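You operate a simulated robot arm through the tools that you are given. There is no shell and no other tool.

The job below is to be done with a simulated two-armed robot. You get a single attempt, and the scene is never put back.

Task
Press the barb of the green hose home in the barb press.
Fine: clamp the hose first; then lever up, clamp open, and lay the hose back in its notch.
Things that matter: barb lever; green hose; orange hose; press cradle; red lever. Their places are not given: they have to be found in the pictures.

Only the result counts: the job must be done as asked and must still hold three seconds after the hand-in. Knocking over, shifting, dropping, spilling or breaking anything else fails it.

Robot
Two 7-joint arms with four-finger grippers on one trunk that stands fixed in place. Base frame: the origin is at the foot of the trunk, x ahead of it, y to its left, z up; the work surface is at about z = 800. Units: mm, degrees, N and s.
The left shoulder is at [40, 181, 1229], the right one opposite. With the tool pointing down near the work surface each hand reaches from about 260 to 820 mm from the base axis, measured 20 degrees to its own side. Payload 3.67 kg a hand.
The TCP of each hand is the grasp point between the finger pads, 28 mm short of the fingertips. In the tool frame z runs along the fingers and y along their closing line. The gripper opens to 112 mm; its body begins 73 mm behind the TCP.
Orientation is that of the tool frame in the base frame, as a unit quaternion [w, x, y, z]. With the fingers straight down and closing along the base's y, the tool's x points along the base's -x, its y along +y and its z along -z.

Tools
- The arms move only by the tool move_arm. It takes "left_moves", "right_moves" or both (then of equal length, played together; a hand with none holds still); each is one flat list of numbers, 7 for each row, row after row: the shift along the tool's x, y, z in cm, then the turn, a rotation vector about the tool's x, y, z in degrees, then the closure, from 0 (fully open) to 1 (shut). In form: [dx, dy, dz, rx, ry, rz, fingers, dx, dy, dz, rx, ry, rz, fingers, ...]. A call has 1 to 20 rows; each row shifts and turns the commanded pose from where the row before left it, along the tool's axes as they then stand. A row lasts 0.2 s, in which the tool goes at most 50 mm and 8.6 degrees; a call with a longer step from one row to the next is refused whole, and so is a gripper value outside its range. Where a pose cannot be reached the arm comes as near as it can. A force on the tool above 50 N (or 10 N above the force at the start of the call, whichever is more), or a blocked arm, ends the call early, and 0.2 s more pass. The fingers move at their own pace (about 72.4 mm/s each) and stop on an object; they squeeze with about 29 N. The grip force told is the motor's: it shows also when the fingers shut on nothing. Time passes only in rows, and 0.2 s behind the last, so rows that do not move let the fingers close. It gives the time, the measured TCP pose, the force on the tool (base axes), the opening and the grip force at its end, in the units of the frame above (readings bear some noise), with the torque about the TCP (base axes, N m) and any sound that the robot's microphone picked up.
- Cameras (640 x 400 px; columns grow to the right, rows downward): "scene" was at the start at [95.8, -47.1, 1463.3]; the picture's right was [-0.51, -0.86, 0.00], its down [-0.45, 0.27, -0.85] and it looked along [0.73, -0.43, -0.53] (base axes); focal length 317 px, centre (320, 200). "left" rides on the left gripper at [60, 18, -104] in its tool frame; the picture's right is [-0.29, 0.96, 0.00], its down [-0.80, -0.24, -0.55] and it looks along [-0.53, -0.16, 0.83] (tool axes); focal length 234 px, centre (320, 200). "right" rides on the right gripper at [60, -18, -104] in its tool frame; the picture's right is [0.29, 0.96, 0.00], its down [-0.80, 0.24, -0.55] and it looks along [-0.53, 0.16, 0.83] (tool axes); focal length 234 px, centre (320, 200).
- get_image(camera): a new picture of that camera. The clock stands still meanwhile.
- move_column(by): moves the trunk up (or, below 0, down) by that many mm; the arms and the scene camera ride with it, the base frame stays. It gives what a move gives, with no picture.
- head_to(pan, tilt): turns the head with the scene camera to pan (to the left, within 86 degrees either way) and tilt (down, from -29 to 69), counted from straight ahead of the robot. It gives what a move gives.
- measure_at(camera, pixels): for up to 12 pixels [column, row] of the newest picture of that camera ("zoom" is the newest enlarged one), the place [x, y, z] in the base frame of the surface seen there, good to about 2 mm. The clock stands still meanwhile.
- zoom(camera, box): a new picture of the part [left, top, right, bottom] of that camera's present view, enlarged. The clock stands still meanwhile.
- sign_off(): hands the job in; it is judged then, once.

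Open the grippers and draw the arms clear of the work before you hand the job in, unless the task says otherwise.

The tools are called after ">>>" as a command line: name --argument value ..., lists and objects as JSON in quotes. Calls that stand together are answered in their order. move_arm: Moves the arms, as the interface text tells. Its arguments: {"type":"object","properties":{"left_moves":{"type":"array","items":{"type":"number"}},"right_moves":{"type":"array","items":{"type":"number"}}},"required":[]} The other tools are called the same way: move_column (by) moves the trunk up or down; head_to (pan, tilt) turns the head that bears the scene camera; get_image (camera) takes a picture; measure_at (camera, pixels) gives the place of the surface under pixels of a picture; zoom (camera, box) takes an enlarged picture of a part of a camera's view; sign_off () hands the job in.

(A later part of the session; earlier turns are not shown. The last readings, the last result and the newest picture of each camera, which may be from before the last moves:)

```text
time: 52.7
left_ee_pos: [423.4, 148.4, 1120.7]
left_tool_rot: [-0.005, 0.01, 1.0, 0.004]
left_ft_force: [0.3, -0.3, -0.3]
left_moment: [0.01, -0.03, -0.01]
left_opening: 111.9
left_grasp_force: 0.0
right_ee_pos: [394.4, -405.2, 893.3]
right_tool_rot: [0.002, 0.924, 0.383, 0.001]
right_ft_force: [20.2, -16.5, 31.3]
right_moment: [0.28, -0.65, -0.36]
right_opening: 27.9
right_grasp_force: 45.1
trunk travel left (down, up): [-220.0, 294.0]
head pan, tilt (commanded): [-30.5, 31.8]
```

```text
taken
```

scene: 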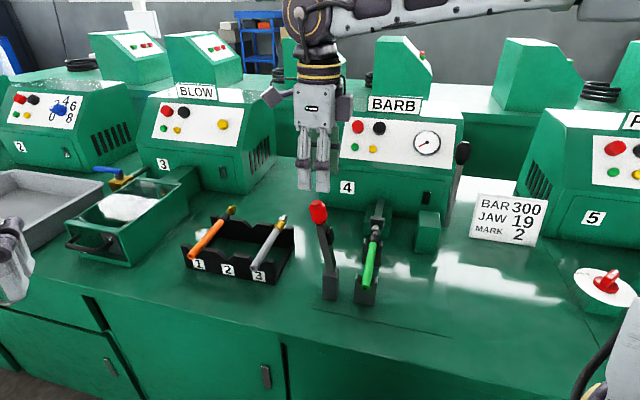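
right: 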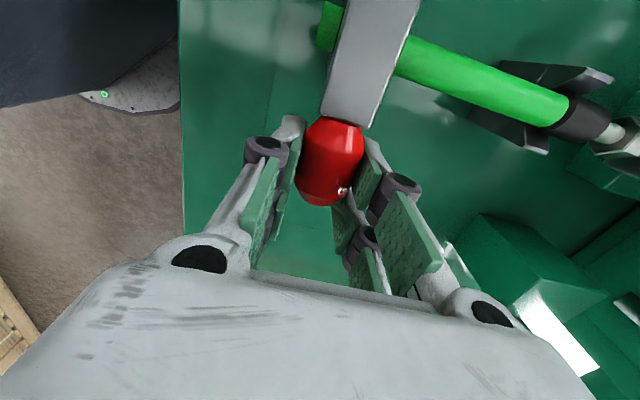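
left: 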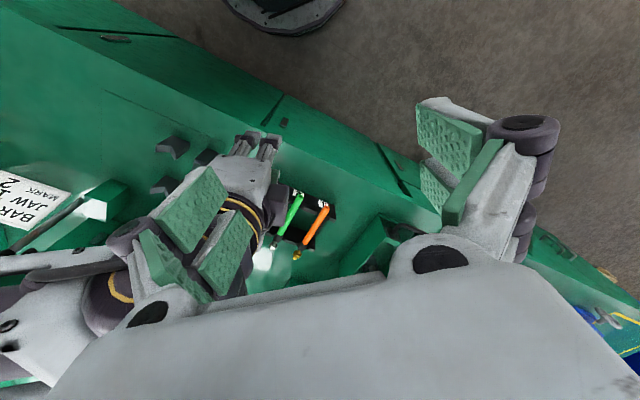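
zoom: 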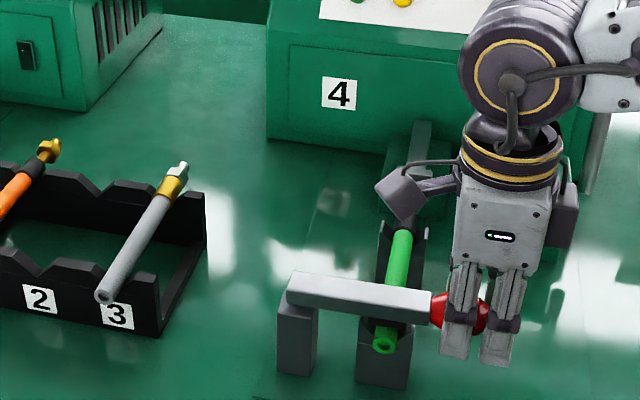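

The bar is ~3° above horizontal with its pad on the hose. I open the fingers (56 mm) and rise straight up, then see whether the lever stays down.

>>> move_arm --right_moves '[0, 0, 0, 0, 0, 0, 0.7, 0, 0, 0, 0, 0, 0, 0.5, 0, 0, 0, 0, 0, 0, 0.5, 0, 0, -3, 0, 0, 0, 0.5, 0, 0, -4, 0, 0, 0, 0.5, 0, 0, -4, 0, 0, 0, 0.5, 0, 0, -4, 0, 0, 0, 0.5]'

>>> zoom --camera "scene" --box '[260, 150, 420, 310]'

>>> measure_at --camera "zoom" --pixels '[[300, 285], [350, 290], [400, 296], [425, 300], [450, 300], [460, 312], [384, 320], [395, 245], [385, 345]]'

```text
time: 54.3
left_ee_pos: [423.2, 148.9, 1120.6]
left_tool_rot: [-0.005, 0.01, 1.0, 0.004]
left_ft_force: [-0.4, 0.3, 0.1]
left_moment: [0.01, -0.01, -0.01]
left_opening: 111.8
left_grasp_force: 0.0
right_ee_pos: [391.4, -404.6, 1042.1]
right_tool_rot: [0.0, 0.923, 0.385, -0.001]
right_ft_force: [0.1, 0.8, -0.4]
right_moment: [0.0, -0.03, 0.01]
right_opening: 56.0
right_grasp_force: 0.1
trunk travel left (down, up): [-220.0, 294.0]
head pan, tilt (commanded): [-30.5, 31.8]
```

```text
2.50 times, centred on (340, 230) of scene
```

zoom: 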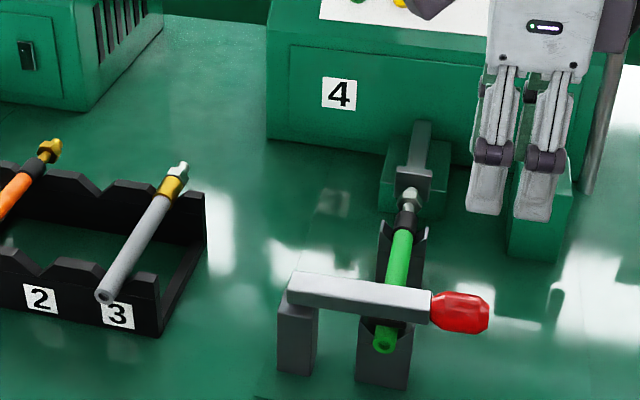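

```text
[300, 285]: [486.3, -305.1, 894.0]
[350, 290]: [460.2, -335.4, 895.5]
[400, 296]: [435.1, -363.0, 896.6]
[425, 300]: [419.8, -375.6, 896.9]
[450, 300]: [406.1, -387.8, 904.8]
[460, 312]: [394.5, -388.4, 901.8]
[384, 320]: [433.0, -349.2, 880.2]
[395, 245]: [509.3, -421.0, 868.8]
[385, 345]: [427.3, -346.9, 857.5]
```

The red lever stays down on the hose. Now the barb lever: I zoom at it and measure.

>>> zoom --camera "scene" --box '[400, 130, 500, 270]'

>>> get_image --camera "right"

```text
2.86 times, centred on (450, 200) of scene
```

zoom: 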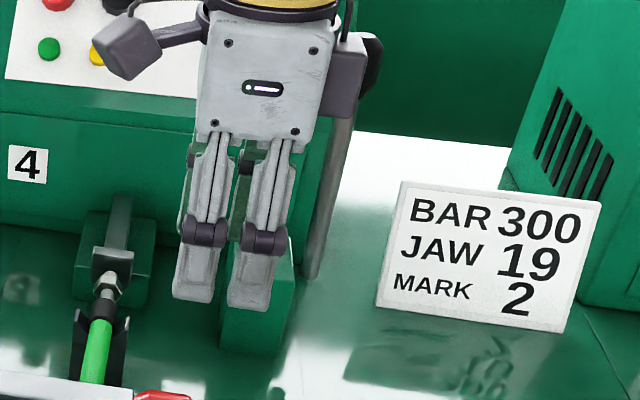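

```text
taken
```

right: 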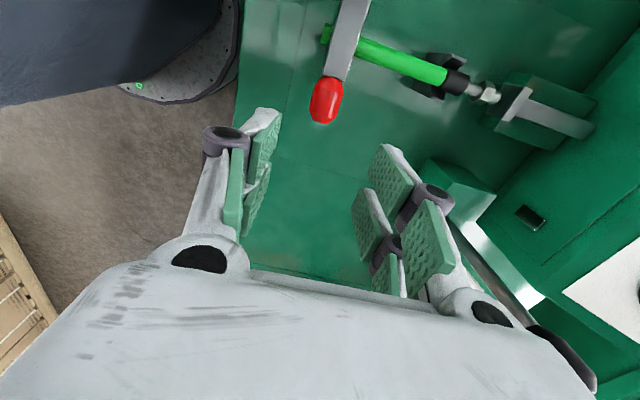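

The hand occludes the barb lever. I raise it 12 cm and turn back to yaw −45°.

>>> move_arm --right_moves '[0, 0, -4, 0, 0, -7.5, 0.4, 0, 0, -4, 0, 0, -7.5, 0.4, 0, 0, -4, 0, 0, -7.5, 0.4, 0, 0, 0, 0, 0, -7.5, 0.4, 0, 0, 0, 0, 0, -7.5, 0.4, 0, 0, 0, 0, 0, -7.5, 0.4, 0, 0, 0, 0, 0, -7.5, 0.4, 0, 0, 0, 0, 0, -7.5, 0.4, 0, 0, 0, 0, 0, -7.5, 0.4, 0, 0, 0, 0, 0, -7.5, 0.4, 0, 0, 0, 0, 0, -7.5, 0.4, 0, 0, 0, 0, 0, -7.5, 0.4]'

>>> get_image --camera "scene"

>>> get_image --camera "right"

```text
time: 56.9
left_ee_pos: [423.5, 150.0, 1120.7]
left_tool_rot: [-0.005, 0.01, 1.0, 0.005]
left_ft_force: [0.6, -0.3, 0.5]
left_moment: [0.02, -0.01, 0.01]
left_opening: 111.8
left_grasp_force: 0.1
right_ee_pos: [393.1, -404.4, 1163.6]
right_tool_rot: [-0.002, 0.381, 0.925, 0.0]
right_ft_force: [-0.5, 0.4, 0.9]
right_moment: [-0.01, 0.03, -0.02]
right_opening: 67.4
right_grasp_force: 0.0
trunk travel left (down, up): [-220.0, 294.0]
head pan, tilt (commanded): [-30.5, 31.8]
```

```text
taken
```

scene: 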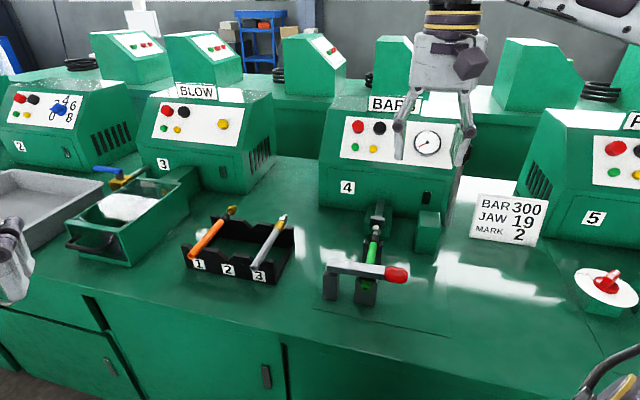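

```text
taken
```

right: 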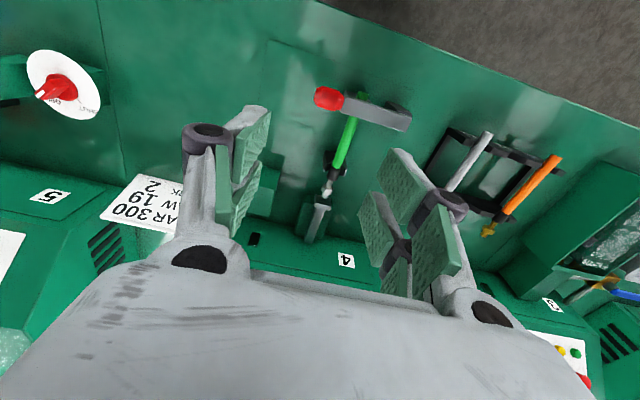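

The right finger still covers part of the barb lever; I move the hand 12 cm along +l to free the view.

>>> move_arm --right_moves '[0, 4, 0, 0, 0, 0, 0.5, 0, 4, 0, 0, 0, 0, 0.5, 0, 4, 0, 0, 0, 0, 0.5]'

>>> zoom --camera "scene" --box '[400, 120, 520, 270]'

>>> measure_at --camera "zoom" --pixels '[[340, 70], [328, 80], [352, 80], [338, 95], [332, 130], [322, 180], [310, 225], [300, 262], [230, 250], [262, 300], [210, 320], [250, 340]]'

```text
time: 57.7
left_ee_pos: [423.7, 149.7, 1120.3]
left_tool_rot: [-0.005, 0.01, 1.0, 0.004]
left_ft_force: [0.4, -0.4, 0.1]
left_moment: [-0.05, 0.0, -0.03]
left_opening: 111.8
left_grasp_force: 0.1
right_ee_pos: [477.5, -313.9, 1162.9]
right_tool_rot: [-0.002, 0.381, 0.925, -0.002]
right_ft_force: [0.3, 0.5, 0.6]
right_moment: [-0.03, 0.05, -0.01]
right_opening: 55.8
right_grasp_force: 0.0
trunk travel left (down, up): [-220.0, 294.0]
head pan, tilt (commanded): [-30.5, 31.8]
```

```text
2.67 times, centred on (460, 195) of scene
```

zoom: 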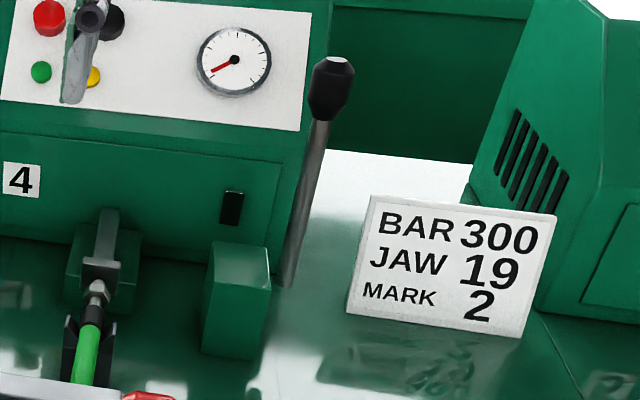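

```text
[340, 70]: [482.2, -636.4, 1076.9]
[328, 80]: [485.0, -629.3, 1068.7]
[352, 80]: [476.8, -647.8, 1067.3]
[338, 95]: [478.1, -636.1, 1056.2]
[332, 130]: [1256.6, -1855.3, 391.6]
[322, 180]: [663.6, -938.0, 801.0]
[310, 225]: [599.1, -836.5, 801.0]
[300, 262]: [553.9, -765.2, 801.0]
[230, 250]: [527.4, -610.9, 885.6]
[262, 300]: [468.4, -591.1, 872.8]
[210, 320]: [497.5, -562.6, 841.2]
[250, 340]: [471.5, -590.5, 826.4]
```

Knob centre ≈ a 803, l −110, z 1066; rod foot (pivot) ≈ a 783, l −109, z 870. I measure the rod foot and the sign plate for clearance.

>>> measure_at --camera "zoom" --pixels '[[288, 283], [290, 270], [295, 250], [303, 215], [318, 150], [372, 205], [352, 305], [520, 335], [552, 215], [330, 60], [335, 115], [236, 68]]'

```text
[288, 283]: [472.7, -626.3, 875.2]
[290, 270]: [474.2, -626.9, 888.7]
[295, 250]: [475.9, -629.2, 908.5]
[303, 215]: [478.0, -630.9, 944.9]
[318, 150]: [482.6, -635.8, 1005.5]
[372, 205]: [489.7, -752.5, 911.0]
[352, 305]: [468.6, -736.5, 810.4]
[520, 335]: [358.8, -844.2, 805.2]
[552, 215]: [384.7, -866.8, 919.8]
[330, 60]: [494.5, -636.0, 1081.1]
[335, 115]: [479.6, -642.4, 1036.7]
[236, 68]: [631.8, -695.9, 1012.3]
```

The sign plate is well clear (l<−186). I carry the open hand over to above the barb knob, (490,-646,1130).

>>> move_arm --right_moves '[-3.48, -3.22, 0.4, 0, 0, 0, 0.38, -3.48, -3.22, 0.4, 0, 0, 0, 0.38, -3.48, -3.22, 0.4, 0, 0, 0, 0.38, -3.48, -3.22, 0.4, 0, 0, 0, 0.38, -3.48, -3.22, 0.4, 0, 0, 0, 0.38, -3.48, -3.22, 0.4, 0, 0, 0, 0.38, -3.48, -3.22, 0.4, 0, 0, 0, 0.38, 0, 0, 0, 0, 0, 0, 0.38]'

>>> get_image --camera "right"

>>> get_image --camera "scene"

```text
time: 59.5
left_ee_pos: [423.5, 150.8, 1121.1]
left_tool_rot: [-0.005, 0.011, 1.0, 0.004]
left_ft_force: [0.5, -1.1, -0.7]
left_moment: [-0.02, 0.0, 0.03]
left_opening: 112.0
left_grasp_force: 0.0
right_ee_pos: [494.1, -648.5, 1135.7]
right_tool_rot: [-0.001, 0.381, 0.924, -0.001]
right_ft_force: [-0.5, -0.3, 0.1]
right_moment: [0.0, 0.01, 0.02]
right_opening: 69.5
right_grasp_force: 0.0
trunk travel left (down, up): [-220.0, 294.0]
head pan, tilt (commanded): [-30.5, 31.8]
```

```text
taken
```

right: 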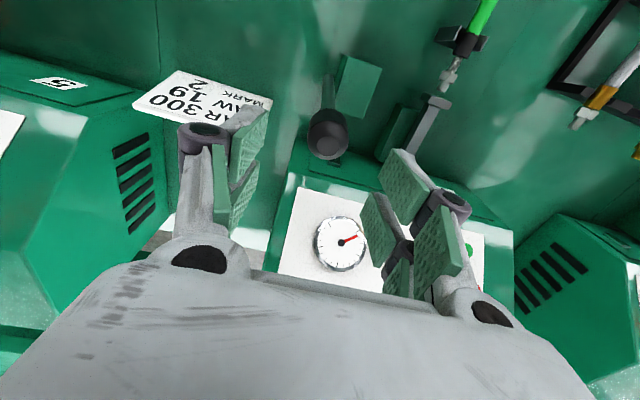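

```text
taken
```

scene: 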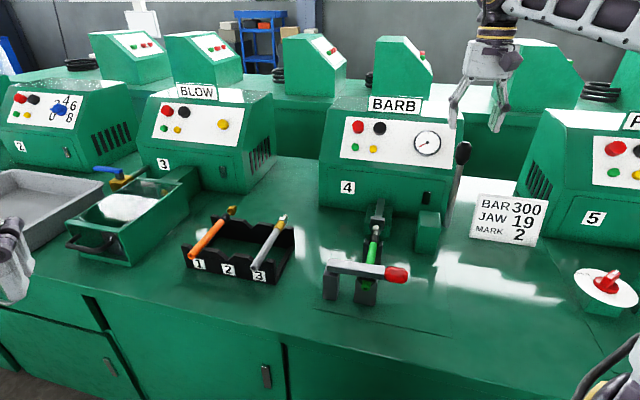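

The barb knob is seen at (327,133) in the hand view, between the open fingers. I measure its top for centring.

>>> measure_at --camera "right" --pixels '[[327, 132], [312, 132], [343, 132], [327, 118], [327, 148], [328, 90], [355, 75]]'

```text
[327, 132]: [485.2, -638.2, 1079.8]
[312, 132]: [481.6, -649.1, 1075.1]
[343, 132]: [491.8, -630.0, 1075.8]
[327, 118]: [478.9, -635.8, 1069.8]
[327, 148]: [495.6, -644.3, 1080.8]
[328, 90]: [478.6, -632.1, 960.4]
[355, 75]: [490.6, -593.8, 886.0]
```

Knob centre ≈ a 801, l −108. I correct by 6 mm and descend to z≈1062 around the knob.

>>> move_arm --right_moves '[0.2, 0.03, 2.45, 0, 0, 0, 0.38, 0.2, 0.03, 2.45, 0, 0, 0, 0.38, 0.2, 0.03, 2.4, 0, 0, 0, 0.38, 0, 0, 0, 0, 0, 0, 0.38]'

>>> get_image --camera "right"

>>> zoom --camera "scene" --box '[400, 90, 520, 250]'

```text
time: 60.5
left_ee_pos: [422.7, 149.7, 1120.7]
left_tool_rot: [-0.005, 0.01, 1.0, 0.005]
left_ft_force: [-0.8, 0.0, -0.1]
left_moment: [0.0, -0.01, 0.01]
left_opening: 111.9
left_grasp_force: 0.1
right_ee_pos: [489.1, -643.3, 1063.3]
right_tool_rot: [0.0, 0.381, 0.925, 0.0]
right_ft_force: [0.2, 0.0, 0.7]
right_moment: [0.01, 0.0, 0.01]
right_opening: 69.6
right_grasp_force: 0.0
trunk travel left (down, up): [-220.0, 294.0]
head pan, tilt (commanded): [-30.5, 31.8]
```

```text
taken
```

right: 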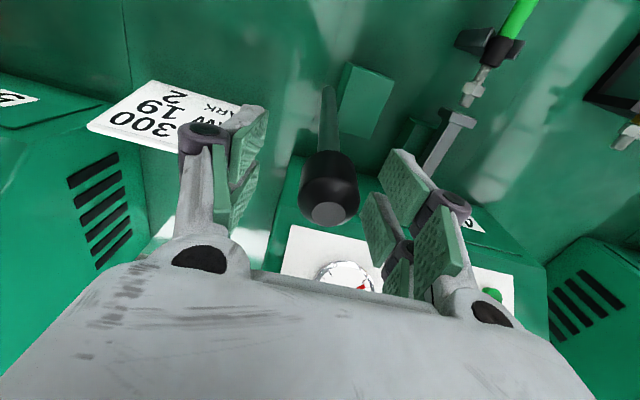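

```text
2.50 times, centred on (460, 170) of scene
```

zoom: 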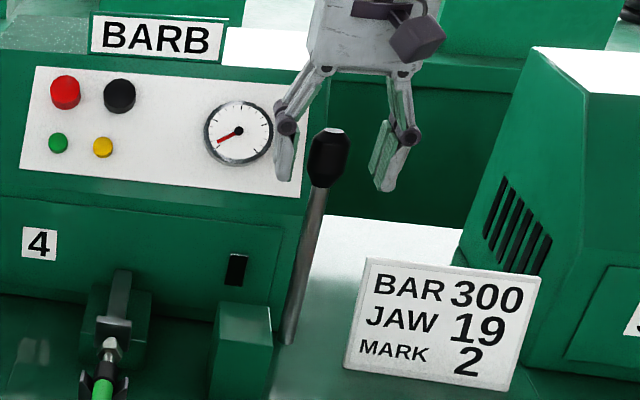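

TCP would project at about (320,190) and the knob is at (330,187), i.e. ~4–5 mm toward +y. I nudge +4 mm and close.

>>> move_arm --right_moves '[0, 0.4, 0, 0, 0, 0, 0.38, 0, 0, 0, 0, 0, 0, 0.6, 0, 0, 0, 0, 0, 0, 0.8, 0, 0, 0, 0, 0, 0, 1, 0, 0, 0, 0, 0, 0, 1]'

>>> get_image --camera "right"

>>> zoom --camera "scene" --box '[400, 90, 520, 250]'

```text
time: 61.7
left_ee_pos: [424.5, 150.0, 1119.1]
left_tool_rot: [-0.006, 0.011, 1.0, 0.005]
left_ft_force: [-0.4, 0.4, 1.0]
left_moment: [0.01, 0.0, 0.01]
left_opening: 112.1
left_grasp_force: 0.0
right_ee_pos: [492.7, -641.2, 1062.2]
right_tool_rot: [-0.001, 0.381, 0.924, 0.0]
right_ft_force: [2.7, 2.5, 0.0]
right_moment: [0.07, -0.14, 0.02]
right_opening: 29.5
right_grasp_force: 44.9
trunk travel left (down, up): [-220.0, 294.0]
head pan, tilt (commanded): [-30.5, 31.8]
```

```text
taken
```

right: 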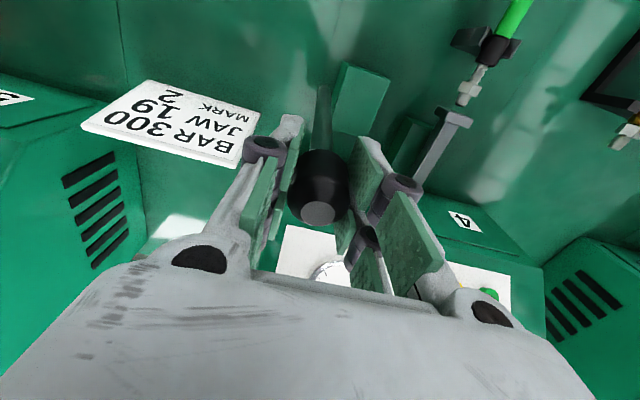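

```text
2.50 times, centred on (460, 170) of scene
```

zoom: 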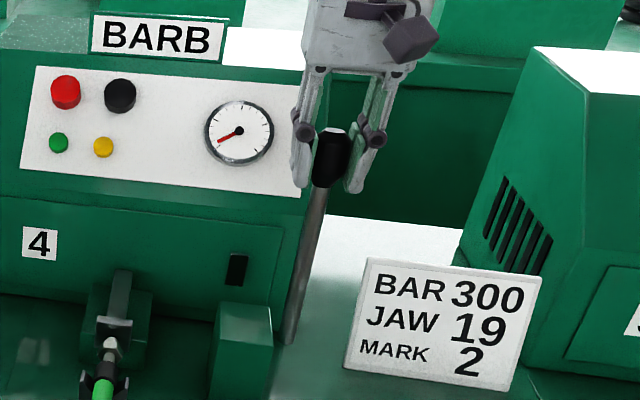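

Knob gripped well with little side load. I begin pulling it toward the robot along its arc (first 3 rows, ≈18°) and check the force and the ram.

>>> move_arm --right_moves '[1.88, 0, -0.09, 0, 0, 0, 1, 2.02, 0, 0.11, 0, 0, 0, 1, 1.99, 0, 0.31, 0, 0, 0, 1]'

>>> zoom --camera "scene" --box '[340, 130, 500, 300]'

```text
time: 62.5
left_ee_pos: [424.5, 151.1, 1119.0]
left_tool_rot: [-0.005, 0.01, 1.0, 0.004]
left_ft_force: [-0.4, 0.2, 0.9]
left_moment: [-0.03, 0.0, -0.02]
left_opening: 112.1
left_grasp_force: 0.0
right_ee_pos: [450.4, -597.9, 1058.8]
right_tool_rot: [0.0, 0.38, 0.925, 0.001]
right_ft_force: [11.5, 1.3, 6.5]
right_moment: [-0.8, -1.11, -0.09]
right_opening: 29.6
right_grasp_force: 44.5
trunk travel left (down, up): [-220.0, 294.0]
head pan, tilt (commanded): [-30.5, 31.8]
```

```text
2.35 times, centred on (420, 215) of scene
```

zoom: 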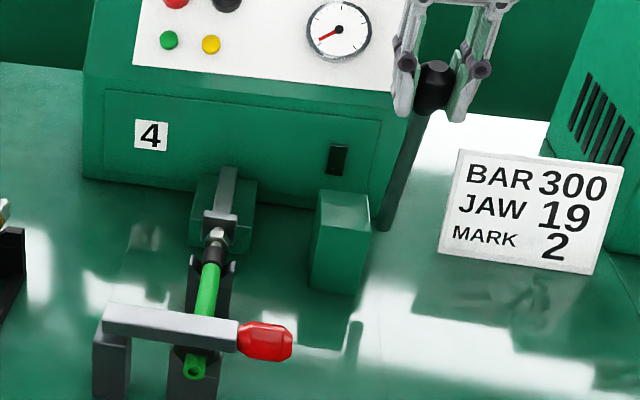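

The lever moves freely and the ram plate has advanced toward the nut. I continue to ≈30° and check.

>>> move_arm --right_moves '[1.96, 0, 0.53, 0, 0, 0, 1, 1.88, 0, 0.72, 0, 0, 0, 1, 1.8, 0, 0.92, 0, 0, 0, 1]'

>>> zoom --camera "scene" --box '[340, 130, 500, 300]'

>>> zoom --camera "scene" --box '[360, 195, 410, 250]'

```text
time: 63.3
left_ee_pos: [427.6, 148.3, 1118.5]
left_tool_rot: [-0.007, 0.011, 1.0, 0.005]
left_ft_force: [0.1, -0.3, 0.2]
left_moment: [-0.04, -0.02, -0.01]
left_opening: 112.2
left_grasp_force: 0.0
right_ee_pos: [412.6, -558.4, 1036.3]
right_tool_rot: [-0.002, 0.381, 0.925, 0.0]
right_ft_force: [26.4, 7.4, -9.9]
right_moment: [-0.8, -1.1, 0.02]
right_opening: 30.1
right_grasp_force: 44.7
trunk travel left (down, up): [-220.0, 294.0]
head pan, tilt (commanded): [-30.5, 31.8]
```

```text
2.35 times, centred on (420, 215) of scene
```

zoom: 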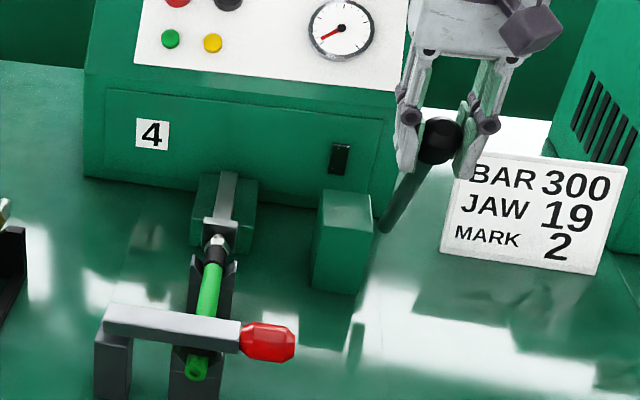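

```text
7.27 times, centred on (385, 222) of scene
```

zoom: 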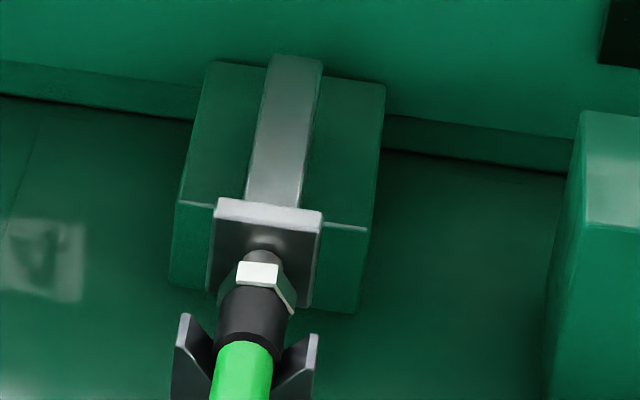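

The ram plate is on the nut and the bare stem looks swallowed; pull force is only ~13 N with 24 N side load along +l. I relieve the side load and pull on two more steps, watching for the stop.

>>> move_arm --right_moves '[1.7, 0.15, 1.1, 0, 0, 0, 1, 1.57, 0.15, 1.27, 0, 0, 0, 1]'

>>> zoom --camera "scene" --box '[340, 130, 500, 300]'

>>> zoom --camera "scene" --box '[360, 195, 410, 250]'

```text
time: 63.9
left_ee_pos: [426.2, 146.6, 1119.6]
left_tool_rot: [-0.008, 0.01, 1.0, 0.005]
left_ft_force: [-0.2, 0.6, 0.3]
left_moment: [0.0, 0.03, 0.0]
left_opening: 112.2
left_grasp_force: 0.1
right_ee_pos: [390.5, -538.0, 1013.2]
right_tool_rot: [0.0, 0.383, 0.924, -0.001]
right_ft_force: [24.5, -13.3, 1.8]
right_moment: [-1.05, -1.23, 0.0]
right_opening: 30.4
right_grasp_force: 44.5
trunk travel left (down, up): [-220.0, 294.0]
head pan, tilt (commanded): [-30.5, 31.8]
```

```text
2.35 times, centred on (420, 215) of scene
```

zoom: 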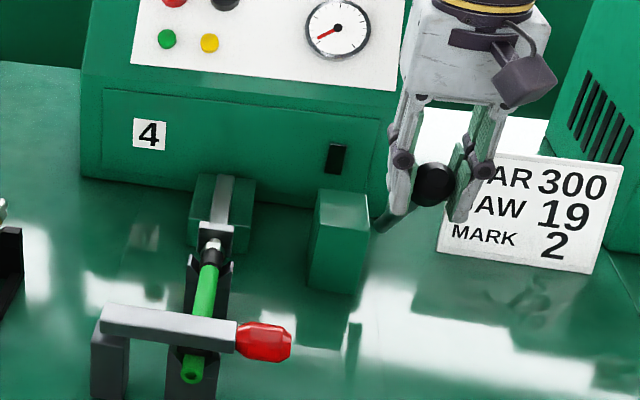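

```text
7.27 times, centred on (385, 222) of scene
```

zoom: 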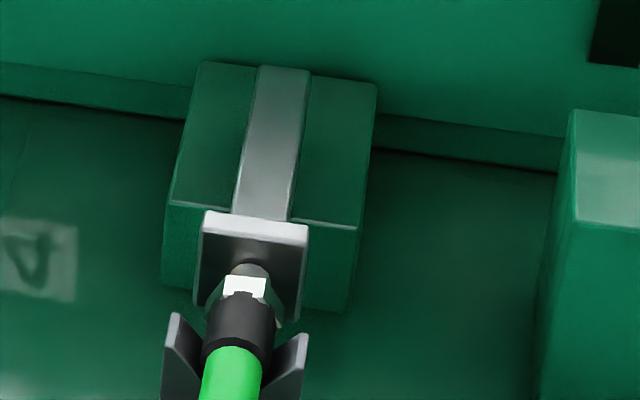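

Nut is nearly on the collar; pull force 27 N and rising. I continue in smaller steps, watching forces and sound.

>>> move_arm --right_moves '[0.75, 0, 0.7, 0, 0, 0, 1, 0.7, 0, 0.72, 0, 0, 0, 1]'

>>> zoom --camera "scene" --box '[360, 195, 410, 250]'

>>> zoom --camera "scene" --box '[340, 130, 500, 300]'

```text
time: 64.5
left_ee_pos: [424.8, 147.4, 1120.9]
left_tool_rot: [-0.006, 0.01, 1.0, 0.006]
left_ft_force: [0.3, -0.5, 0.6]
left_moment: [-0.01, 0.0, 0.04]
left_opening: 111.9
left_grasp_force: 0.0
right_ee_pos: [380.1, -527.2, 997.9]
right_tool_rot: [-0.002, 0.382, 0.924, -0.001]
right_ft_force: [19.9, -17.5, 0.0]
right_moment: [-0.87, -0.81, -0.01]
right_opening: 30.7
right_grasp_force: 44.5
trunk travel left (down, up): [-220.0, 294.0]
head pan, tilt (commanded): [-30.5, 31.8]
```

```text
7.27 times, centred on (385, 222) of scene
```

zoom: 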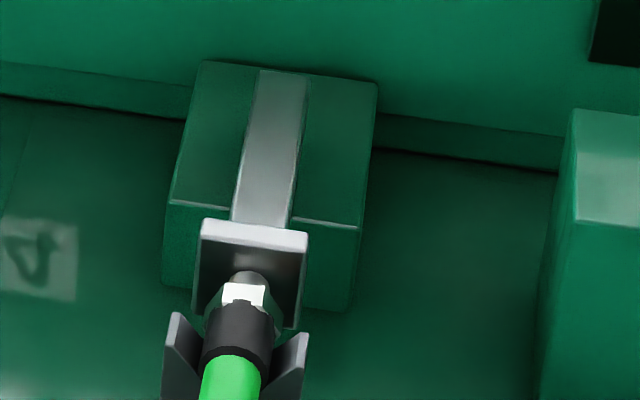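

```text
2.35 times, centred on (420, 215) of scene
```

zoom: 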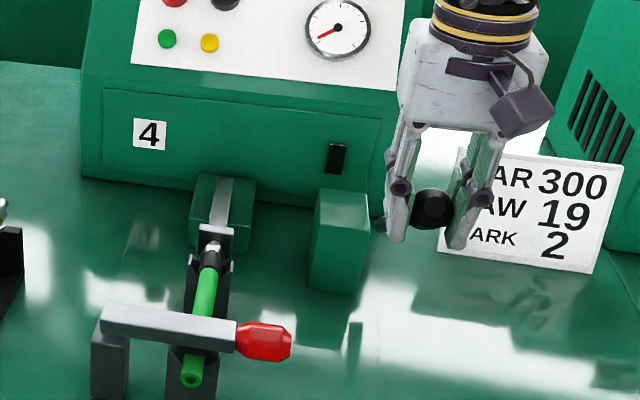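

The ram still advances (plate edge now y≈222) while collar and hose stay put. I keep pulling in small steps.

>>> move_arm --right_moves '[0.66, 0, 0.77, 0, 0, 0, 1, 0.62, 0, 0.8, 0, 0, 0, 1]'

>>> zoom --camera "scene" --box '[360, 195, 410, 250]'

>>> zoom --camera "scene" --box '[340, 130, 500, 300]'

```text
time: 65.1
left_ee_pos: [424.1, 148.7, 1120.2]
left_tool_rot: [-0.005, 0.01, 1.0, 0.005]
left_ft_force: [0.1, -0.6, 0.6]
left_moment: [0.0, 0.01, -0.03]
left_opening: 112.0
left_grasp_force: 0.0
right_ee_pos: [368.1, -516.8, 984.8]
right_tool_rot: [0.001, 0.381, 0.924, -0.001]
right_ft_force: [12.9, -16.7, 20.9]
right_moment: [-0.59, -0.58, 0.0]
right_opening: 30.5
right_grasp_force: 45.0
trunk travel left (down, up): [-220.0, 294.0]
head pan, tilt (commanded): [-30.5, 31.8]
```

```text
7.27 times, centred on (385, 222) of scene
```

zoom: 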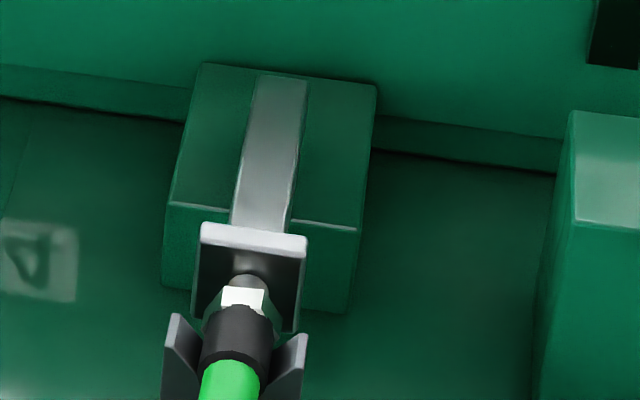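

```text
2.35 times, centred on (420, 215) of scene
```

zoom: 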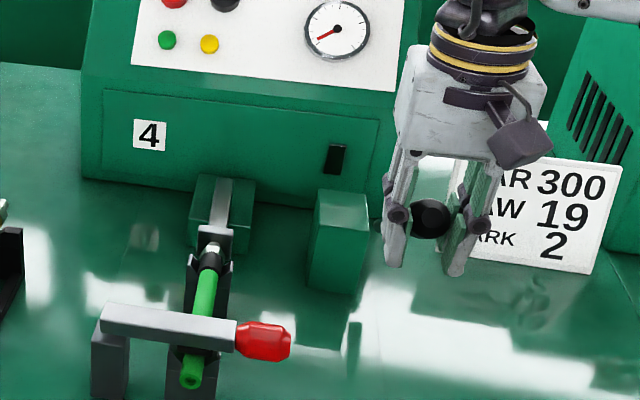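

The hose's collar edge has begun creeping (348→355→361) while the V block stays still, so the nut seems already home and the hose may be sliding. I stop and look closely from the hand camera.

>>> get_image --camera "right"

>>> zoom --camera "scene" --box '[365, 215, 400, 250]'

```text
taken
```

right: 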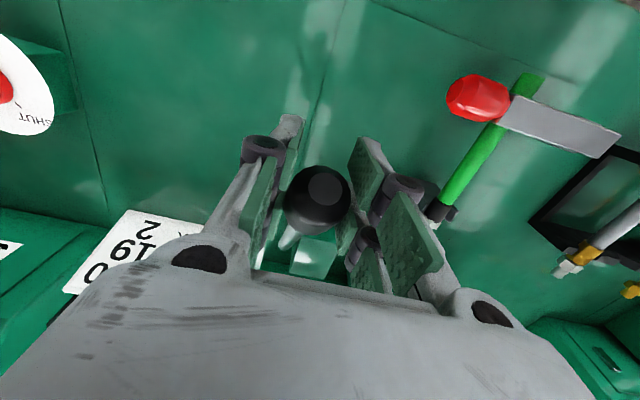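

```text
11.43 times, centred on (382, 232) of scene
```

zoom: 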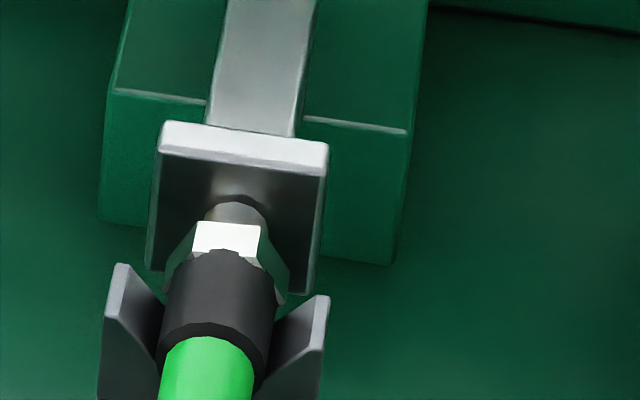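

In this close-up the nut sits directly against the collar (no stem visible). I measure nut, collar and hose end to see the hose shift.

>>> measure_at --camera "zoom" --pixels '[[226, 228], [226, 242], [224, 252], [220, 258], [218, 275], [213, 310], [210, 328], [208, 345], [235, 210], [245, 150], [205, 380]]'

>>> zoom --camera "scene" --box '[330, 240, 420, 310]'

```text
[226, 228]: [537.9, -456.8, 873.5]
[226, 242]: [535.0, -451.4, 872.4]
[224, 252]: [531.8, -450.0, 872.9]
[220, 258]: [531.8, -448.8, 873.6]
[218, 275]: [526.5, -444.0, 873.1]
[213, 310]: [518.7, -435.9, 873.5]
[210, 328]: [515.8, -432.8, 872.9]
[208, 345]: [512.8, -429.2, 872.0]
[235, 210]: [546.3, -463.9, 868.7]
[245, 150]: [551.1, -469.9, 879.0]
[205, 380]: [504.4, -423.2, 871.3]
```

```text
5.71 times, centred on (375, 275) of scene
```

zoom: 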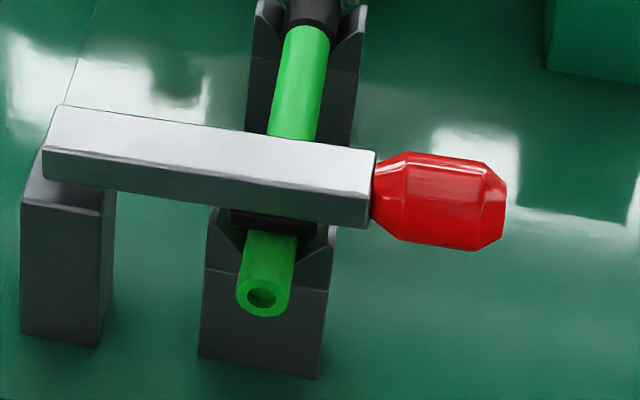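

The nut now touches the collar (nut a≈694–703, collar a≈666–694) and later ram motion only slid the hose ~10 mm, so the barb is home. I raise the lever back along its arc, first 5 rows.

>>> move_arm --right_moves '[-1.27, 0, -1.57, 0, 0, 0, 1, -1.43, 0, -1.43, 0, 0, 0, 1, -1.57, 0, -1.27, 0, 0, 0, 1, -1.7, 0, -1.1, 0, 0, 0, 1, -1.8, 0, -0.92, 0, 0, 0, 1]'

>>> zoom --camera "scene" --box '[340, 130, 500, 300]'

```text
time: 66.3
left_ee_pos: [422.4, 147.1, 1120.8]
left_tool_rot: [-0.006, 0.011, 1.0, 0.004]
left_ft_force: [0.0, -0.2, 0.2]
left_moment: [-0.01, 0.03, -0.03]
left_opening: 112.1
left_grasp_force: 0.2
right_ee_pos: [423.1, -572.0, 1046.1]
right_tool_rot: [-0.002, 0.381, 0.925, -0.001]
right_ft_force: [-6.2, 1.9, -9.7]
right_moment: [1.1, 0.95, 0.0]
right_opening: 30.4
right_grasp_force: 45.0
trunk travel left (down, up): [-220.0, 294.0]
head pan, tilt (commanded): [-30.5, 31.8]
```

```text
2.35 times, centred on (420, 215) of scene
```

zoom: 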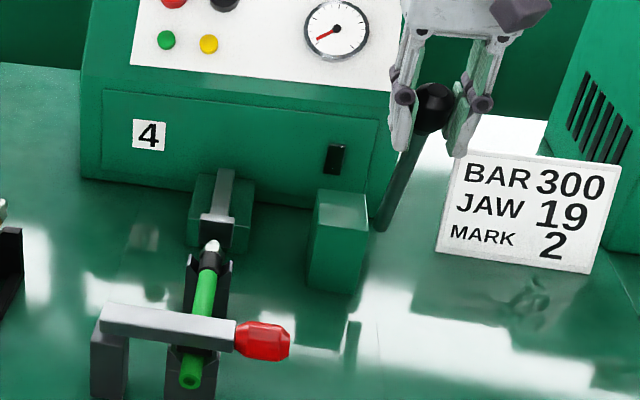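

The ram retracts and the nut stays flush on the collar. I bring the lever the rest of the way up.

>>> move_arm --right_moves '[-1.88, 0, -0.72, 0, 0, 0, 1, -1.96, 0, -0.53, 0, 0, 0, 1, -1.99, 0, -0.31, 0, 0, 0, 1, -2.02, 0, -0.11, 0, 0, 0, 1, -1.88, 0, 0.09, 0, 0, 0, 1, 0, 0, 0, 0, 0, 0, 1]'

>>> zoom --camera "scene" --box '[340, 130, 500, 300]'

>>> zoom --camera "scene" --box '[360, 205, 405, 250]'

```text
time: 67.7
left_ee_pos: [420.1, 148.5, 1121.9]
left_tool_rot: [-0.005, 0.01, 1.0, 0.004]
left_ft_force: [0.4, -0.5, 0.1]
left_moment: [0.05, -0.01, 0.02]
left_opening: 112.1
left_grasp_force: 0.1
right_ee_pos: [492.3, -641.1, 1063.8]
right_tool_rot: [0.001, 0.382, 0.924, -0.002]
right_ft_force: [-23.6, -0.7, -3.4]
right_moment: [0.06, 0.48, -0.09]
right_opening: 30.0
right_grasp_force: 45.0
trunk travel left (down, up): [-220.0, 294.0]
head pan, tilt (commanded): [-30.5, 31.8]
```

```text
2.35 times, centred on (420, 215) of scene
```

zoom: 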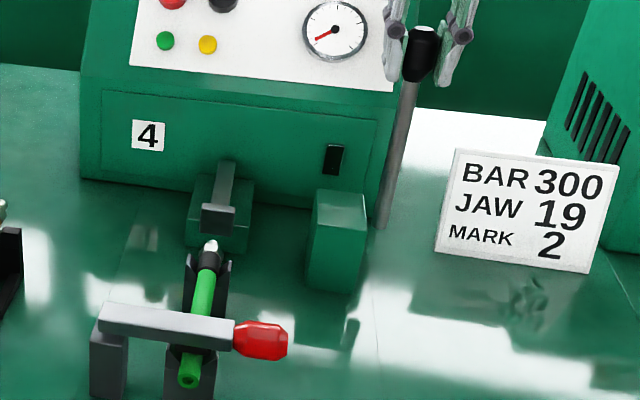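

```text
8.89 times, centred on (382, 228) of scene
```

zoom: 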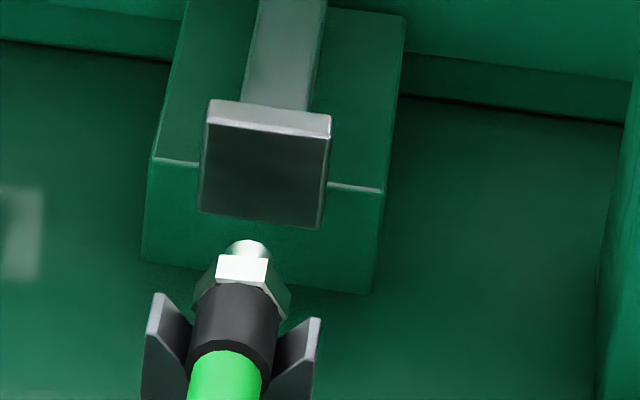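

Lever is back up (hand at its original grip pose), ram retracted, nut flush. I open and rise off the knob.

>>> move_arm --right_moves '[0, 0, 0, 0, 0, 0, 0.6, 0, 0, 0, 0, 0, 0, 0.38, 0, 0, 0, 0, 0, 0, 0.38, 0, 0, -3, 0, 0, 0, 0.38, 0, 0, -4, 0, 0, 0, 0.38, 0, 0, -3, 0, 0, 0, 0.38]'

>>> get_image --camera "scene"

```text
time: 69.1
left_ee_pos: [424.0, 149.0, 1120.4]
left_tool_rot: [-0.004, 0.011, 1.0, 0.004]
left_ft_force: [0.0, -0.5, 0.0]
left_moment: [-0.02, 0.0, 0.0]
left_opening: 112.1
left_grasp_force: 0.0
right_ee_pos: [494.8, -638.9, 1162.7]
right_tool_rot: [-0.001, 0.381, 0.924, 0.0]
right_ft_force: [0.4, 0.9, -0.4]
right_moment: [0.03, -0.01, 0.01]
right_opening: 69.4
right_grasp_force: 0.0
trunk travel left (down, up): [-220.0, 294.0]
head pan, tilt (commanded): [-30.5, 31.8]
```

```text
taken
```

scene: 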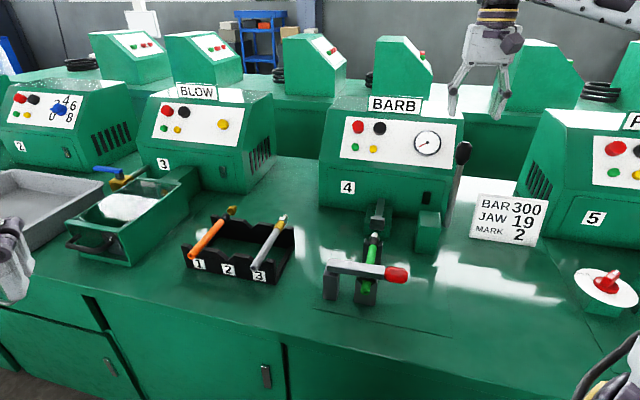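

The barb lever stays up. Next I open the clamp: move above the red knob (394,-401) at height and turn to yaw −135°.

>>> move_arm --right_moves '[4.0, 1.62, 0, 0, 0, 0, 0.4, 4.0, 1.62, 0, 0, 0, 0, 0.4, 4.0, 1.62, 0, 0, 0, 0, 0.4, 4.0, 1.62, 0, 0, 0, 0, 0.4, 4.0, 1.62, 0, 0, 0, 0, 0.4, 4.0, 1.62, 0, 0, 0, 0, 0.4, 0, 0, 1, 0, 0, 7.5, 0.5, 0, 0, 1, 0, 0, 7.5, 0.5, 0, 0, 1, 0, 0, 7.5, 0.5, 0, 0, 1, 0, 0, 7.5, 0.5, 0, 0, 1, 0, 0, 7.5, 0.5, 0, 0, 1, 0, 0, 7.5, 0.5, 0, 0, 1, 0, 0, 7.5, 0.5, 0, 0, 1, 0, 0, 7.5, 0.5, 0, 0, 1, 0, 0, 7.5, 0.5, 0, 0, 1, 0, 0, 7.5, 0.5, 0, 0, 1, 0, 0, 7.5, 0.5, 0, 0, 1, 0, 0, 7.5, 0.5]'

>>> get_image --camera "right"

>>> zoom --camera "scene" --box '[310, 150, 450, 310]'

```text
time: 72.9
left_ee_pos: [422.7, 149.0, 1121.0]
left_tool_rot: [-0.004, 0.011, 1.0, 0.005]
left_ft_force: [0.1, -0.6, -0.6]
left_moment: [0.04, -0.01, -0.02]
left_opening: 112.0
left_grasp_force: 0.1
right_ee_pos: [391.9, -402.3, 1040.0]
right_tool_rot: [-0.002, 0.923, 0.384, 0.0]
right_ft_force: [-0.1, 0.5, 0.0]
right_moment: [0.01, -0.01, 0.03]
right_opening: 55.9
right_grasp_force: 0.1
trunk travel left (down, up): [-220.0, 294.0]
head pan, tilt (commanded): [-30.5, 31.8]
```

```text
taken
```

right: 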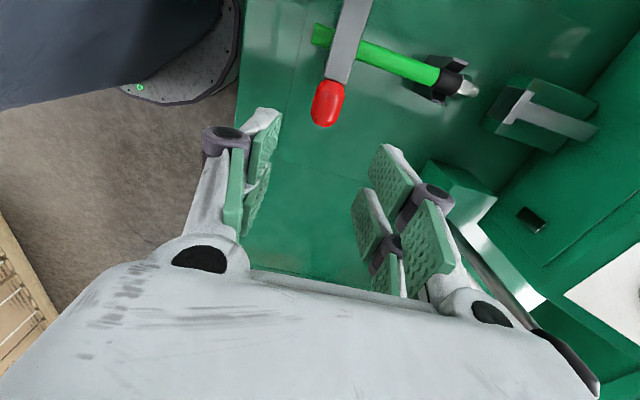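

```text
2.50 times, centred on (380, 230) of scene
```

zoom: 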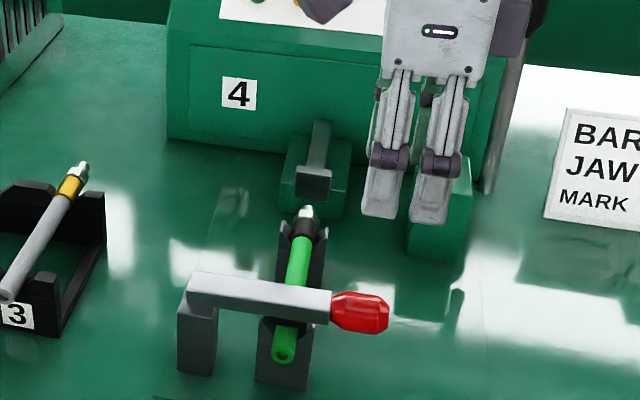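

Hand is above the red knob, which shows at (328,103) in the hand view. I measure it.

>>> measure_at --camera "right" --pixels '[[328, 103], [316, 100], [342, 100], [328, 85], [326, 122], [345, 50], [405, 65], [455, 82], [470, 88]]'

>>> zoom --camera "right" --box '[290, 0, 500, 130]'

```text
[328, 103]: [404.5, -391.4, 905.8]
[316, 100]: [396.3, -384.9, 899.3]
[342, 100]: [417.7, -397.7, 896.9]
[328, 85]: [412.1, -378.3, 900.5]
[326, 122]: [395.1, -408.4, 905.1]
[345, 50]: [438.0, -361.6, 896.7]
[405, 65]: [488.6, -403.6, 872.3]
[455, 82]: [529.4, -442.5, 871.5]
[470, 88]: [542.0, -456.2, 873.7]
```

```text
3.05 times, centred on (395, 65) of right
```

zoom: 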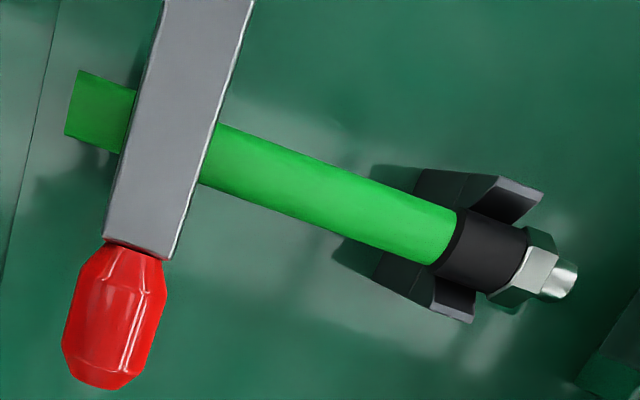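

The close-up confirms the nut flush with the collar. The red knob centre is ≈ l 3, a 564, z 890; I descend around it with fingers open to z≈886.

>>> move_arm --right_moves '[0.23, 0.06, 3.85, 0, 0, 0, 0.5, 0.23, 0.06, 3.85, 0, 0, 0, 0.5, 0.23, 0.06, 3.85, 0, 0, 0, 0.5, 0.2, 0.06, 3.85, 0, 0, 0, 0.5, 0, 0, 0, 0, 0, 0, 0.5]'

>>> get_image --camera "right"

>>> zoom --camera "scene" --box '[310, 150, 450, 310]'

```text
time: 74.1
left_ee_pos: [422.5, 149.6, 1120.3]
left_tool_rot: [-0.006, 0.011, 1.0, 0.005]
left_ft_force: [0.6, -0.6, -0.4]
left_moment: [-0.03, -0.05, -0.01]
left_opening: 112.2
left_grasp_force: 0.0
right_ee_pos: [398.1, -394.2, 887.0]
right_tool_rot: [0.0, 0.923, 0.385, 0.0]
right_ft_force: [0.7, -0.3, 0.5]
right_moment: [0.0, 0.0, -0.01]
right_opening: 56.0
right_grasp_force: 0.1
trunk travel left (down, up): [-220.0, 294.0]
head pan, tilt (commanded): [-30.5, 31.8]
```

```text
taken
```

right: 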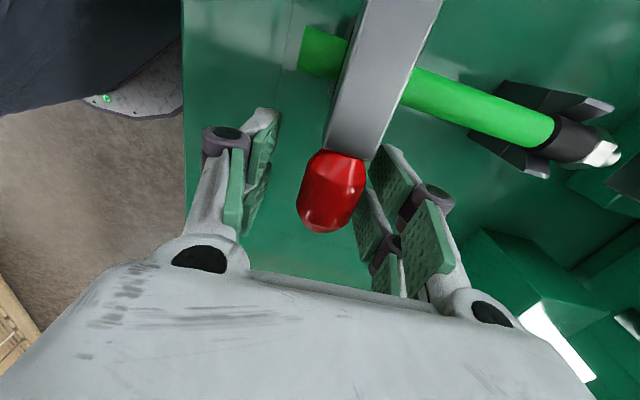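

```text
2.50 times, centred on (380, 230) of scene
```

zoom: 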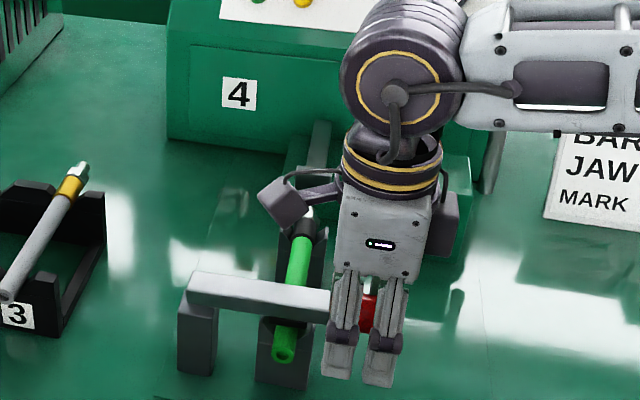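

The knob shows at (332,192), ~5 mm toward +y of the TCP; I shift 4 mm and close on it.

>>> move_arm --right_moves '[0, 0.45, 0, 0, 0, 0, 0.5, 0, 0, 0, 0, 0, 0, 0.75, 0, 0, 0, 0, 0, 0, 1, 0, 0, 0, 0, 0, 0, 1]'

>>> get_image --camera "right"

```text
time: 75.1
left_ee_pos: [421.9, 149.1, 1120.3]
left_tool_rot: [-0.006, 0.011, 1.0, 0.005]
left_ft_force: [0.4, -0.4, -0.7]
left_moment: [0.04, 0.01, 0.02]
left_opening: 111.9
left_grasp_force: 0.2
right_ee_pos: [402.4, -397.2, 888.2]
right_tool_rot: [-0.001, 0.923, 0.384, -0.001]
right_ft_force: [-2.5, 1.8, 0.0]
right_moment: [-0.1, 0.11, 0.01]
right_opening: 27.8
right_grasp_force: 44.9
trunk travel left (down, up): [-220.0, 294.0]
head pan, tilt (commanded): [-30.5, 31.8]
```

```text
taken
```

right: 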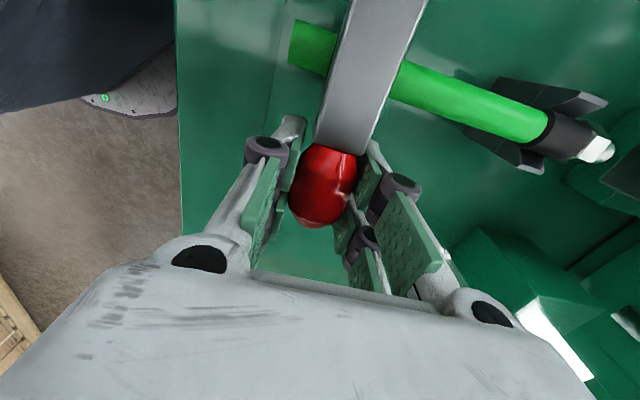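

Gripped with no side load. I lift the lever along its arc, first 3 rows.

>>> move_arm --right_moves '[0.1, 0, -0.9, 0, 0, 0, 1, 0.1, 0, -0.9, 0, 0, 0, 1, 0.43, 0, -1.71, 0, 0, 0, 1]'

>>> zoom --camera "scene" --box '[310, 150, 450, 310]'

```text
time: 75.9
left_ee_pos: [422.8, 151.0, 1120.2]
left_tool_rot: [-0.005, 0.011, 1.0, 0.003]
left_ft_force: [-0.2, 0.2, 0.5]
left_moment: [0.0, -0.01, 0.03]
left_opening: 112.0
left_grasp_force: 0.0
right_ee_pos: [407.6, -393.9, 925.9]
right_tool_rot: [-0.001, 0.923, 0.385, -0.003]
right_ft_force: [-18.7, 18.0, -12.1]
right_moment: [-1.01, 0.96, 0.11]
right_opening: 28.3
right_grasp_force: 44.8
trunk travel left (down, up): [-220.0, 294.0]
head pan, tilt (commanded): [-30.5, 31.8]
```

```text
2.50 times, centred on (380, 230) of scene
```

zoom: 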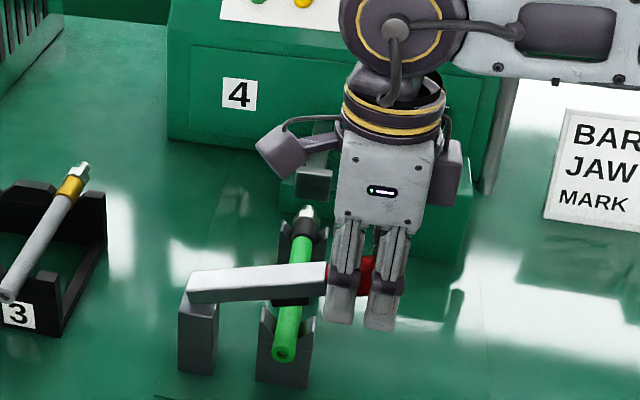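

The lever lifts and the hose stays in the cradle; there's a 26 N load toward −a, which I relieve while continuing up.

>>> move_arm --right_moves '[0.67, -0.2, -1.65, 0, 0, 0, 1, 0.88, -0.2, -1.53, 0, 0, 0, 1, 1.09, 0, -1.4, 0, 0, 0, 1, 1.28, 0, -1.23, 0, 0, 0, 1]'

>>> zoom --camera "scene" --box '[290, 150, 450, 310]'

```text
time: 76.9
left_ee_pos: [422.1, 148.4, 1120.9]
left_tool_rot: [-0.004, 0.011, 1.0, 0.004]
left_ft_force: [0.4, 0.5, 0.7]
left_moment: [-0.02, 0.0, 0.0]
left_opening: 112.0
left_grasp_force: 0.1
right_ee_pos: [432.5, -368.5, 982.6]
right_tool_rot: [0.001, 0.923, 0.384, -0.001]
right_ft_force: [-9.9, -7.9, -2.2]
right_moment: [-0.98, 0.95, 0.0]
right_opening: 28.5
right_grasp_force: 44.8
trunk travel left (down, up): [-220.0, 294.0]
head pan, tilt (commanded): [-30.5, 31.8]
```

```text
2.50 times, centred on (370, 230) of scene
```

zoom: 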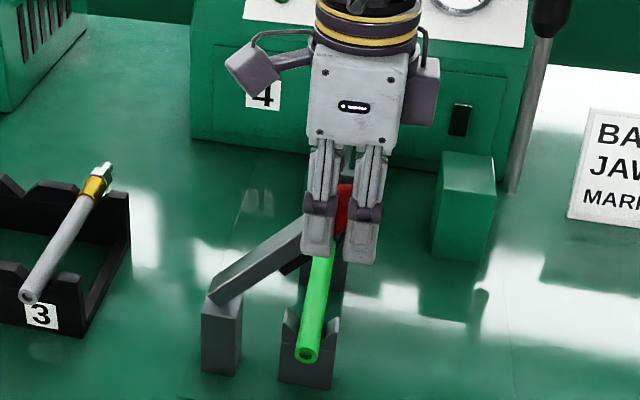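

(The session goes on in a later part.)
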